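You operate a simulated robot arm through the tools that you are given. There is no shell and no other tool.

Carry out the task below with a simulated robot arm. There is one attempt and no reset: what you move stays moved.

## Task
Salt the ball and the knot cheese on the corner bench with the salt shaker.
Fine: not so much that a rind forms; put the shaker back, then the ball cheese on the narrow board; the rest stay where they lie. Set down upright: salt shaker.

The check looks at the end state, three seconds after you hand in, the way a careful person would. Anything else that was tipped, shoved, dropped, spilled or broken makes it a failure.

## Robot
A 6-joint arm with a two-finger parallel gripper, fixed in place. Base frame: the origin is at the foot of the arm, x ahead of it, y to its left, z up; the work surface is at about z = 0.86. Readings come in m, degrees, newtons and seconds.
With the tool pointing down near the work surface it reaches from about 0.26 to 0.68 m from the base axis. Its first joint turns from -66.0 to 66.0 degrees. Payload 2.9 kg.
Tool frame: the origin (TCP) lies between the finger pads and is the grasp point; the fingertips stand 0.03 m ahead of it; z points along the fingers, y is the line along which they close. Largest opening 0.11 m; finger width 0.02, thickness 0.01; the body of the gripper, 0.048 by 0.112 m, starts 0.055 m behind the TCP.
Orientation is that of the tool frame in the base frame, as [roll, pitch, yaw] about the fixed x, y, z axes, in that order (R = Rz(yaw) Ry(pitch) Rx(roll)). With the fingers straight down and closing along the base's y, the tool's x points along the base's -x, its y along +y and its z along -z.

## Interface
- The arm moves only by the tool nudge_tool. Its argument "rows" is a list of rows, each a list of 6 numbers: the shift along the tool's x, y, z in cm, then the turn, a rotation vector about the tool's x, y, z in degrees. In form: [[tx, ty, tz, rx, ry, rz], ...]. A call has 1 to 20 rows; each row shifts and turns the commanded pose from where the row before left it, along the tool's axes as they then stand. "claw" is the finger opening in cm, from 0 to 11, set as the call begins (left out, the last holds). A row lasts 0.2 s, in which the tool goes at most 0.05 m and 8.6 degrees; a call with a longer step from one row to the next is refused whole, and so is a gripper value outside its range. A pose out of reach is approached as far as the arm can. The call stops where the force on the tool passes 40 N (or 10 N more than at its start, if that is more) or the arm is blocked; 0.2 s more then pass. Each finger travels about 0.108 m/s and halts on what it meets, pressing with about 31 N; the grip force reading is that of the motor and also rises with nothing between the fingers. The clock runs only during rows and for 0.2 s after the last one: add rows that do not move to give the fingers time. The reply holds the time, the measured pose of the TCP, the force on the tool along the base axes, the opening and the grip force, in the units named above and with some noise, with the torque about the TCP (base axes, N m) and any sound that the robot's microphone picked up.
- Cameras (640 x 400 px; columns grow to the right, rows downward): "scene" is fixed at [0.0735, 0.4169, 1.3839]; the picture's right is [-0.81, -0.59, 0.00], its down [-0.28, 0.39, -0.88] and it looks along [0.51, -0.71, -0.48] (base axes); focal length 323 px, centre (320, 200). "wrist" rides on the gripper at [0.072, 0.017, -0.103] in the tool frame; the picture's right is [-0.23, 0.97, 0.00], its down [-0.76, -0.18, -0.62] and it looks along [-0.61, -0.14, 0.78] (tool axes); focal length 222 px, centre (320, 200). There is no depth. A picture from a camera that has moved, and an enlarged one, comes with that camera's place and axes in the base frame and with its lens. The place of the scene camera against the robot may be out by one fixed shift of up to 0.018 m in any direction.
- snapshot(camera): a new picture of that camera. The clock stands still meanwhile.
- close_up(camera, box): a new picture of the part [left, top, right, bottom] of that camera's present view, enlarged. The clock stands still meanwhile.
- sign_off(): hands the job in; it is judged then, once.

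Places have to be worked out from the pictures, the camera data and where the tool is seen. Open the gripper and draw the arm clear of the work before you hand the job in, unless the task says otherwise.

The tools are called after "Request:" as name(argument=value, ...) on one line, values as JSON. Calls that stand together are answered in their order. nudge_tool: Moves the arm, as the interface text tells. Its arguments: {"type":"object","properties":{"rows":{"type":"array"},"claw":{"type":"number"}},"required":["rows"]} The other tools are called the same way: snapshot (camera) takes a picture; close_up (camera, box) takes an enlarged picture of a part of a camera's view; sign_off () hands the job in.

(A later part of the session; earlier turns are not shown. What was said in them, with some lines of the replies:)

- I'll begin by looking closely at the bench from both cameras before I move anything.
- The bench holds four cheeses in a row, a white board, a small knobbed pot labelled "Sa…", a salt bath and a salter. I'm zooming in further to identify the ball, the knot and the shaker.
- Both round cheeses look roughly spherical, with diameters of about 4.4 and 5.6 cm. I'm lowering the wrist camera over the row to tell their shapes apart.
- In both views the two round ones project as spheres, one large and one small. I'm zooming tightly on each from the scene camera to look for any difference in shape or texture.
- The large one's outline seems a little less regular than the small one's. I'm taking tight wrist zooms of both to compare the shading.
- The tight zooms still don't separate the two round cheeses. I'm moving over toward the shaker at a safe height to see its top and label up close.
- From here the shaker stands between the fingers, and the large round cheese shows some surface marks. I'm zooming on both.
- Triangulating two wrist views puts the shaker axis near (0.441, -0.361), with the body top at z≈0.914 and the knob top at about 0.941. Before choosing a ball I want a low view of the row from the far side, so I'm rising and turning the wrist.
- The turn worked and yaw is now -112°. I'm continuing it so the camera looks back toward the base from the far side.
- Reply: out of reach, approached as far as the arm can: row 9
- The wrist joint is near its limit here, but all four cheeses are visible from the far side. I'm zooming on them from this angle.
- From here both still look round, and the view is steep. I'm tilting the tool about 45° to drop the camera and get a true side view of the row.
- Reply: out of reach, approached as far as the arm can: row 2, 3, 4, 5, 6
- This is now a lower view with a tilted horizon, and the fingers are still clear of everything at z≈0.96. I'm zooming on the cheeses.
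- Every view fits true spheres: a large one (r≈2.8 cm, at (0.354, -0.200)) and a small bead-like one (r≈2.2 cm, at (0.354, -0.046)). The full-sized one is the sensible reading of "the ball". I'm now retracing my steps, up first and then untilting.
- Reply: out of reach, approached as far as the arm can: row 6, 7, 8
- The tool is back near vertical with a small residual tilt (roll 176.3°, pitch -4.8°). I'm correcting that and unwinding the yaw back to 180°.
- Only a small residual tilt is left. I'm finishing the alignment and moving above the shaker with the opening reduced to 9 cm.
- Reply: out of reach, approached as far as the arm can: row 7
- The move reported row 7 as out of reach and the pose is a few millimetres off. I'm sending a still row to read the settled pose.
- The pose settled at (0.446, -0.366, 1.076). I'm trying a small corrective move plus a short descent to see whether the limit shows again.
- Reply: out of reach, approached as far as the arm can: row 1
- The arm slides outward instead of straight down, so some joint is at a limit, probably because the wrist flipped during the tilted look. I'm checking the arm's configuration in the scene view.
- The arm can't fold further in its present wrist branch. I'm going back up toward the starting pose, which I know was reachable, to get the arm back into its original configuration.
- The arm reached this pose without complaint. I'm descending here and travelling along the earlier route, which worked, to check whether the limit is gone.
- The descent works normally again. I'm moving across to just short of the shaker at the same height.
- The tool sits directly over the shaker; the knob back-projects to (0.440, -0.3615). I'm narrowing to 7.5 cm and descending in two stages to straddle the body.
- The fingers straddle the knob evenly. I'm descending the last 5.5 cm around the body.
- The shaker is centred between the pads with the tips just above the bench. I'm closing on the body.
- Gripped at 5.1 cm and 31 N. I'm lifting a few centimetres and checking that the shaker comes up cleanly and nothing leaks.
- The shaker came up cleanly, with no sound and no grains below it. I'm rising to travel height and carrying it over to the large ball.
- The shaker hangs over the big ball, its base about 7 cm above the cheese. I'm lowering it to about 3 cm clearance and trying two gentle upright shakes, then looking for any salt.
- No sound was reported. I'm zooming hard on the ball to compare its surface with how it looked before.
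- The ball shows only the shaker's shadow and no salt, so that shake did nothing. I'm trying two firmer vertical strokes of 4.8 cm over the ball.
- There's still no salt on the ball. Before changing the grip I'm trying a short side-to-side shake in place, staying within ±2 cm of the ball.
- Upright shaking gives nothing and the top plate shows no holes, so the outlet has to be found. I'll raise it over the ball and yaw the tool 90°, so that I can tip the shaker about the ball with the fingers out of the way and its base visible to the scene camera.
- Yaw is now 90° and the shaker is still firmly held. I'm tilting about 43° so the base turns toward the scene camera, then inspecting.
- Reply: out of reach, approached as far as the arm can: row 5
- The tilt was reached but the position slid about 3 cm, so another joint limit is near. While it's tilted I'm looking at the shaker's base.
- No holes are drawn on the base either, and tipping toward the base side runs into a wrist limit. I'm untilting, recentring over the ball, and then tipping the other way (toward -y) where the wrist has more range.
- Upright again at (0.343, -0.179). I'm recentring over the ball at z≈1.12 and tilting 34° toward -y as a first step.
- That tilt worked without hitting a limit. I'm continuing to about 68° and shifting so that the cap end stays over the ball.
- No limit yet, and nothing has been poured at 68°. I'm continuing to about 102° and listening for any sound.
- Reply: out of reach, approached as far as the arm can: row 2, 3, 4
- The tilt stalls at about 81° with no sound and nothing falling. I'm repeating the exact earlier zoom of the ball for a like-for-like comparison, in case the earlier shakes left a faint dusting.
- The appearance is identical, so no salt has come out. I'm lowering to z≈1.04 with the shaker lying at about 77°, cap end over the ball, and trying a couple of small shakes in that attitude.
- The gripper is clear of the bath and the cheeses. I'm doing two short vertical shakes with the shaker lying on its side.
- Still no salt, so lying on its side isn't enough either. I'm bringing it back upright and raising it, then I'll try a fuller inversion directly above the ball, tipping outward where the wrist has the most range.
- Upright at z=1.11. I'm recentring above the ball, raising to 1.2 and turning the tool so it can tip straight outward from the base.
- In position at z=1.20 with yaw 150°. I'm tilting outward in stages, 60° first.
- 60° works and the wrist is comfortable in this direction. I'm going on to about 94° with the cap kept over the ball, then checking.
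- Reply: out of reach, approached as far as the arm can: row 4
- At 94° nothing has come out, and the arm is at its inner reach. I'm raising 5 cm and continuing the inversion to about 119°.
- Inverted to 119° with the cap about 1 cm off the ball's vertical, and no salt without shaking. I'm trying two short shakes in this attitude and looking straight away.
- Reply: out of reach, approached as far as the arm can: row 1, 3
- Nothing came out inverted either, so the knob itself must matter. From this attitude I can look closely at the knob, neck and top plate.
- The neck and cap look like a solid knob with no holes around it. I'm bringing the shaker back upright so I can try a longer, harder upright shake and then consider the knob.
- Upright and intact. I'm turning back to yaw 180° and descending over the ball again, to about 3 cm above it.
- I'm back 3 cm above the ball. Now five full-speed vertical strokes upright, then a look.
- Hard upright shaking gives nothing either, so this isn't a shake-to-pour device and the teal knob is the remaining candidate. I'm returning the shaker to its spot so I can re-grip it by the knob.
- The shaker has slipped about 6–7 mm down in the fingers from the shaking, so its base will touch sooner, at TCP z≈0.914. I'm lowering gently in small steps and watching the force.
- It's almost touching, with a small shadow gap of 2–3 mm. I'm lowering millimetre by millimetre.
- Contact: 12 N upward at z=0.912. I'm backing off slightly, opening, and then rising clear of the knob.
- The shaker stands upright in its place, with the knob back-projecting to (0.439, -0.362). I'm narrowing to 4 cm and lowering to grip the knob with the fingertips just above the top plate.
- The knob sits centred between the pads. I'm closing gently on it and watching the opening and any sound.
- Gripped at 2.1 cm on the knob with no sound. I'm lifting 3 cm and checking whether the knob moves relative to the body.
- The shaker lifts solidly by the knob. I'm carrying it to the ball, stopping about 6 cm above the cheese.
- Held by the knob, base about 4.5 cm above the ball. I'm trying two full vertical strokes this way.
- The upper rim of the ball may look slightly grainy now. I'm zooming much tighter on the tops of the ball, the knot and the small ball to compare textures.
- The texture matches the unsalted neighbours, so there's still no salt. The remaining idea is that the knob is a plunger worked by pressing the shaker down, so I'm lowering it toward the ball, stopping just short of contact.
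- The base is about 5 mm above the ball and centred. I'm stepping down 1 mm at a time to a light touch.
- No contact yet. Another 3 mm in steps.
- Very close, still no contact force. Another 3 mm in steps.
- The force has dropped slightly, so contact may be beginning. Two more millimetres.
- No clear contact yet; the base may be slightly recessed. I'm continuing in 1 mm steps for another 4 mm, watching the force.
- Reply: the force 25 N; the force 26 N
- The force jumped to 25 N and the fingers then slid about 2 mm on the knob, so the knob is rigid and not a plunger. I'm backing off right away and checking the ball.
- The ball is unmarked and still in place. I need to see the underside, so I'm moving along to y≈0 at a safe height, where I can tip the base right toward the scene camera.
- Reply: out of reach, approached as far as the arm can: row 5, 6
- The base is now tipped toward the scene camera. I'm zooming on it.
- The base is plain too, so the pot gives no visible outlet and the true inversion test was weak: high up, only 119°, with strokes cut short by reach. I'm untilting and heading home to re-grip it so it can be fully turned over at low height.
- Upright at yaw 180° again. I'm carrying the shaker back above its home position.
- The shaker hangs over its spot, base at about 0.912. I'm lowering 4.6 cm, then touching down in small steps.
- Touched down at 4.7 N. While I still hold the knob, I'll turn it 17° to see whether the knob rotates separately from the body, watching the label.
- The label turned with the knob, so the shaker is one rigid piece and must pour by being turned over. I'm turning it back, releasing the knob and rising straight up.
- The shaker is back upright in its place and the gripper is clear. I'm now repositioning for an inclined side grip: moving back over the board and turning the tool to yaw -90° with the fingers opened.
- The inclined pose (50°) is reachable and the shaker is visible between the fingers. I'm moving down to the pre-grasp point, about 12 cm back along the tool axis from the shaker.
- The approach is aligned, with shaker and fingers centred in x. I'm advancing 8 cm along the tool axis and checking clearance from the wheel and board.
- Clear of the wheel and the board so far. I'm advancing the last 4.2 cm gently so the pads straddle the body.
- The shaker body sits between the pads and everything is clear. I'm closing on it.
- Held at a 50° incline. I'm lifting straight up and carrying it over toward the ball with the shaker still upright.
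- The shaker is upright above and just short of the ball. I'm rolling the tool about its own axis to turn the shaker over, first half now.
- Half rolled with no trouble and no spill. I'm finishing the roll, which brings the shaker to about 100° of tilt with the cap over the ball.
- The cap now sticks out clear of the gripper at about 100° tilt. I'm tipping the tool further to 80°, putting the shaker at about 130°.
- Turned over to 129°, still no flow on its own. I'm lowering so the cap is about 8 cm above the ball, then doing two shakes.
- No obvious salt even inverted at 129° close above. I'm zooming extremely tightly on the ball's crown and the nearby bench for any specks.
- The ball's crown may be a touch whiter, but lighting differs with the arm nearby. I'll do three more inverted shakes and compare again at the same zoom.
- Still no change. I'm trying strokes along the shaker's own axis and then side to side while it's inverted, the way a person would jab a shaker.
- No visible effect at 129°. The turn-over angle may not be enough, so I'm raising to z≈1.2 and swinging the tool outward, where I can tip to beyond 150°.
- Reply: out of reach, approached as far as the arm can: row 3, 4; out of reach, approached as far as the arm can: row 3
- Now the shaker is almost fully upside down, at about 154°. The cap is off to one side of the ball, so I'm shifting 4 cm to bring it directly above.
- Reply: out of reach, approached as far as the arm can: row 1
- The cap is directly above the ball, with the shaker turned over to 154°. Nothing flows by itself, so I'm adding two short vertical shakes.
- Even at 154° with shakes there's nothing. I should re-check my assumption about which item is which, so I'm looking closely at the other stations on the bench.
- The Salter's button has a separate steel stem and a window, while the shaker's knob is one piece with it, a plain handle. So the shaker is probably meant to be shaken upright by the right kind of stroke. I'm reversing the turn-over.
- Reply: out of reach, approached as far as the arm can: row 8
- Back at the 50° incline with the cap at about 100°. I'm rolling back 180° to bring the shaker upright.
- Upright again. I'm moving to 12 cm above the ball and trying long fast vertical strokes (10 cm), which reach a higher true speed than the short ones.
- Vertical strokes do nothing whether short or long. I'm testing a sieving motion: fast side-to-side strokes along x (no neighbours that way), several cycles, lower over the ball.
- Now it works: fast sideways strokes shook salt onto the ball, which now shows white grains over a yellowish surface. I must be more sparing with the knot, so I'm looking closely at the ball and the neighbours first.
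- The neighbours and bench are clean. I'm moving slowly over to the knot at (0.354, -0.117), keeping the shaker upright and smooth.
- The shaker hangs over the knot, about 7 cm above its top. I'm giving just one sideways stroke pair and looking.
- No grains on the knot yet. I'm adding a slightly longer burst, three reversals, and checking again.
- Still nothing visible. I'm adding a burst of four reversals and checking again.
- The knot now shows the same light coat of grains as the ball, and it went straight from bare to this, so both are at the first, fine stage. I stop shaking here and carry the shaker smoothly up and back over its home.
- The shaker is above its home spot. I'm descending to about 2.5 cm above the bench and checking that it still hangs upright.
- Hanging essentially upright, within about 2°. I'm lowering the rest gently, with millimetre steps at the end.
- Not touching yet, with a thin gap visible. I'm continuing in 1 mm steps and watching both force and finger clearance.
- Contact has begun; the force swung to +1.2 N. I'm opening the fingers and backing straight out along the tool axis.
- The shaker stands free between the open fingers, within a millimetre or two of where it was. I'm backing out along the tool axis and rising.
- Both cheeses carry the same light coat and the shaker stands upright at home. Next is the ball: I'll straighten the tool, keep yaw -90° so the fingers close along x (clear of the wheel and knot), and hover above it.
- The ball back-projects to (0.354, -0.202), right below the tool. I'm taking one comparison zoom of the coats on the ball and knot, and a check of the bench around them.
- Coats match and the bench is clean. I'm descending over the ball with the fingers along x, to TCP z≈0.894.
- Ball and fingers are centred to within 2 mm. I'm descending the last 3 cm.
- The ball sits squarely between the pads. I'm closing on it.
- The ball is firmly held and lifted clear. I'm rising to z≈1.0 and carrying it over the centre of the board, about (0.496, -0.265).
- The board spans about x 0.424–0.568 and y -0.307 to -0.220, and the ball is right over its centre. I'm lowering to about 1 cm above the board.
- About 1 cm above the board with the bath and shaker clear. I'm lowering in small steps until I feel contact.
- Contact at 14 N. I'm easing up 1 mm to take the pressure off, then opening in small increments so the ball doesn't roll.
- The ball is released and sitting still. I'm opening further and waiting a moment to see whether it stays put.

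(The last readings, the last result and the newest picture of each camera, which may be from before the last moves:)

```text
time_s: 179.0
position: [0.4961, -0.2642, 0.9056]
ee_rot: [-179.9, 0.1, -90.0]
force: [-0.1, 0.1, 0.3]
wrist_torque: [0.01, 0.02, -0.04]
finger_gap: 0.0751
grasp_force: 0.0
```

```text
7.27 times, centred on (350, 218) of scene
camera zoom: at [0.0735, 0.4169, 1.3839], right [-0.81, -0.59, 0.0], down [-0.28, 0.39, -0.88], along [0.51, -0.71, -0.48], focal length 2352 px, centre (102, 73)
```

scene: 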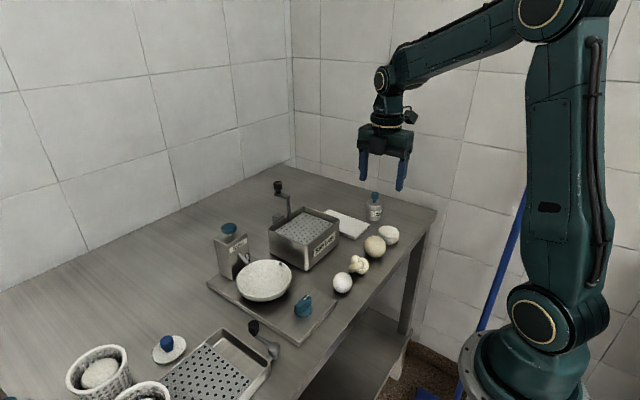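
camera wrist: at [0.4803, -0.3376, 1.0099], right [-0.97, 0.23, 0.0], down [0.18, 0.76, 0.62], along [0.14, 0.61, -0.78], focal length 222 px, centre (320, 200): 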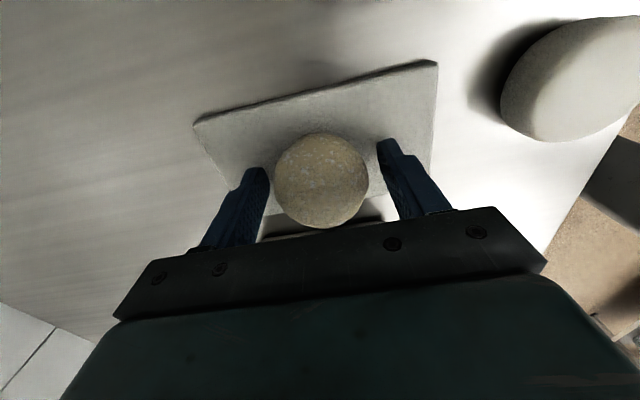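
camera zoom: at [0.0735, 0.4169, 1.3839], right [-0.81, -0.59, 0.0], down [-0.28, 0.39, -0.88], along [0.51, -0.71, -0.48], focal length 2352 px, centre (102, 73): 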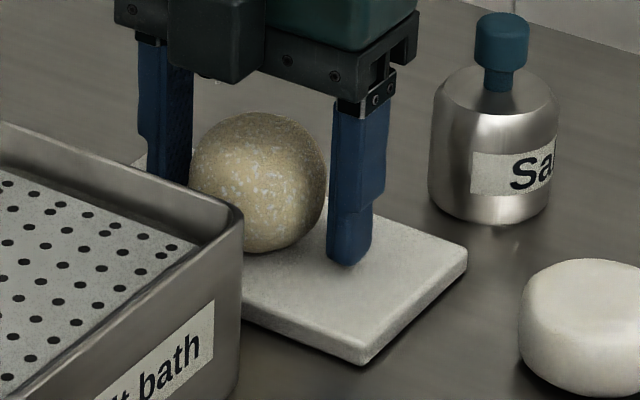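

The ball rests still at the centre of the board. I'm rising straight up and drawing the arm clear toward its starting pose.

Request:
nudge_tool(rows=[[0, 0, -2.0, 0, 0, 0], [0, 0, -3.5, 0, 0, 0], [0, 0, -4.5, 0, 0, 0], [0, 0, -4.5, 0, 0, 0], [0, 0, -4.5, 0, 0, 0], [0, 0, -4.5, 0, 0, 0], [0, 0, 0, 0, 0, 0]])

Request:
nudge_tool(claw=11, rows=[[-3.0, 3.2, 0, 0, 0, 0], [-3.0, 3.2, 0, 0, 0, 0], [-3.0, 3.2, 0, 0, 0, 0], [-3.0, 2.8, 0, 0, 0, 0], [0, 0, 0, 0, 0, 8.5], [0, 0, 0, 0, 0, 8.5], [0, 0, 0, 0, 0, 8.5], [0, 0, 0, 0, 0, 8.5], [0, 0, 0, 0, 0, 8.5], [0, 0, 0, 0, 0, 8.5], [0, 0, 0, 0, 0, 8.5], [0, 0, 0, 0, 0, 8.5], [0, 0, 0, 0, 0, 8.5], [0, 0, 0, 0, 0, 8.5], [0, 0, 0, 0, 0, 5.0], [0, 0, 0, 0, 0, 0]])

Request:
snapshot(camera="scene")

Request:
snapshot(camera="wrist")

```text
time_s: 180.6
position: [0.4959, -0.2639, 1.1416]
ee_rot: [-180.0, 0.0, -89.9]
force: [-0.1, -0.2, -0.3]
wrist_torque: [0.02, 0.01, 0.0]
finger_gap: 0.0747
grasp_force: 0.1
```

```text
time_s: 184.0
position: [0.3721, -0.1443, 1.1412]
ee_rot: [179.9, 0.0, 179.9]
force: [-0.2, 0.0, 0.4]
wrist_torque: [0.01, 0.01, -0.02]
finger_gap: 0.1099
grasp_force: 0.1
```

```text
taken
```

scene: 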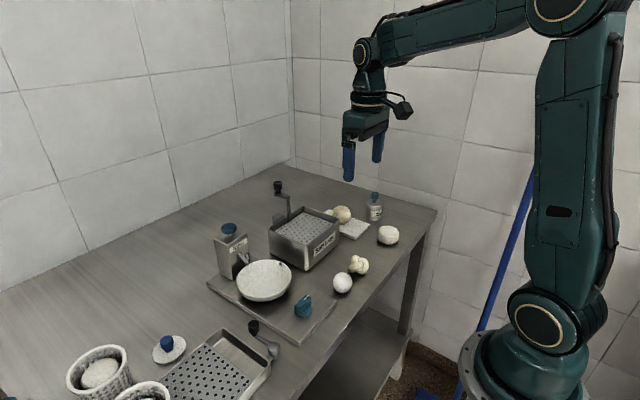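

```text
taken
camera wrist: at [0.3009, -0.128, 1.2449], right [0.23, 0.97, 0.0], down [0.76, -0.18, 0.62], along [0.61, -0.14, -0.78], focal length 222 px, centre (320, 200)
```

wrist: 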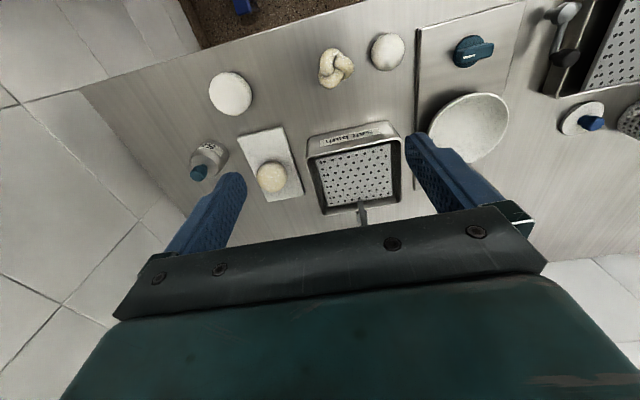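

Everything looks in order. I'm comparing the shaker's place with the very first zoom of it, and checking the ball on the board, the knot, and the untouched cheeses.

Request:
close_up(camera="scene", box=[345, 180, 405, 230])

Request:
close_up(camera="scene", box=[325, 220, 405, 300])

Request:
close_up(camera="wrist", box=[170, 30, 420, 220])

```text
8.00 times, centred on (375, 205) of scene
camera zoom: at [0.0735, 0.4169, 1.3839], right [-0.81, -0.59, 0.0], down [-0.28, 0.39, -0.88], along [0.51, -0.71, -0.48], focal length 2588 px, centre (-120, 160)
```

zoom: 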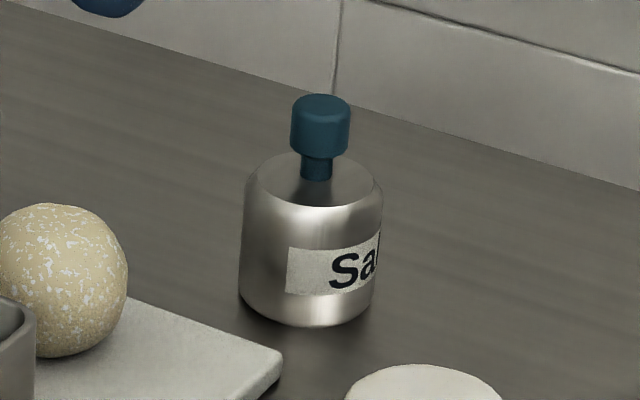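

```text
5.00 times, centred on (365, 260) of scene
camera zoom: at [0.0735, 0.4169, 1.3839], right [-0.81, -0.59, 0.0], down [-0.28, 0.39, -0.88], along [0.51, -0.71, -0.48], focal length 1617 px, centre (95, -100)
```

zoom: 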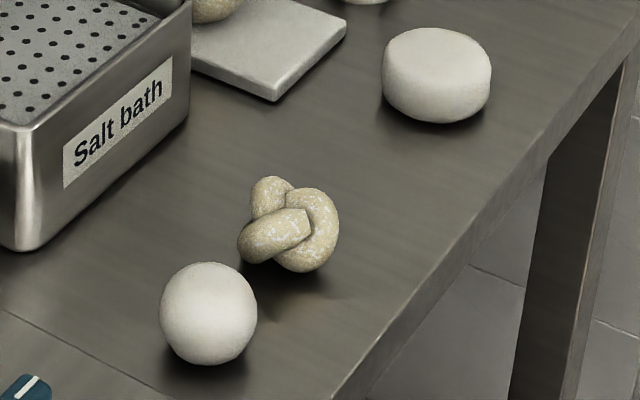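

```text
2.11 times, centred on (295, 125) of wrist
camera zoom: at [0.3009, -0.128, 1.2449], right [0.23, 0.97, 0.0], down [0.76, -0.18, 0.62], along [0.61, -0.14, -0.78], focal length 468 px, centre (373, 358)
```

zoom: 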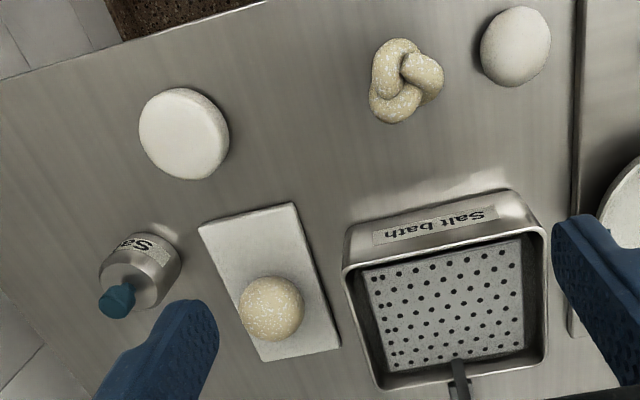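

The shaker is upright within 2–3 mm of its original place, the ball is on the board, the knot is salted in place, and the other two cheeses are untouched and clean. I'm raising the arm a little further before handing in.

Request:
nudge_tool(rows=[[0, 0, -3.0, 0, 0, 0], [0, 0, -3.0, 0, 0, 0], [0, 0, 0, 0, 0, 0], [0, 0, 0, 0, 0, 0]])

Request:
snapshot(camera="scene")

```text
time_s: 185.0
position: [0.3714, -0.1459, 1.2003]
ee_rot: [-180.0, 0.0, -180.0]
force: [-0.7, -0.7, 0.1]
wrist_torque: [-0.02, 0.01, 0.03]
finger_gap: 0.1101
grasp_force: 0.1
```

```text
taken
```

scene: 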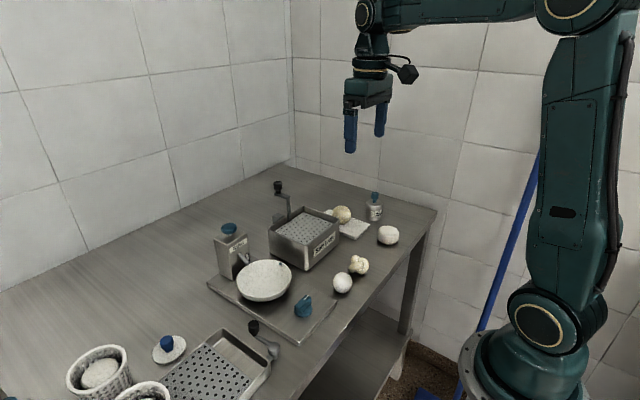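

The scene is stable: the salted ball is on the narrow board, the salted knot is in place, the shaker is upright at home, and the arm is clear with the gripper open. I'm handing in.

Request:
sign_off()

```text
The job is handed in.
```

I salted the ball and the knot, put the shaker back upright where it stood (within 2–3 mm), and set the ball on the narrow board. Then I handed the job in. I don't know the verdict. Two of my calls could be wrong:

- **Which cheese is "the ball":** two of the cheeses are round, one about 5.4 cm across and one about 4.3 cm. I took the larger one as the ball. If you meant the smaller one, I salted and moved the wrong cheese.
- **How much salt:** salt only came out with fast side-to-side strokes, which I found after trying shaking up and down, turning it over and pressing. The ball went from bare to salted in one burst of strokes, and the knot after a few shorter ones. Both now have the same look: white grains on a slightly yellowed surface. I took that as fine salting rather than a rind, because no lighter stage showed first, but I couldn't confirm it.

While testing I pressed the shaker onto the ball once, at about 25 N. The ball showed no mark and did not move. The small round cheese and the thick wheel stayed where they were, and the last pictures show no salt on them or on the bench.
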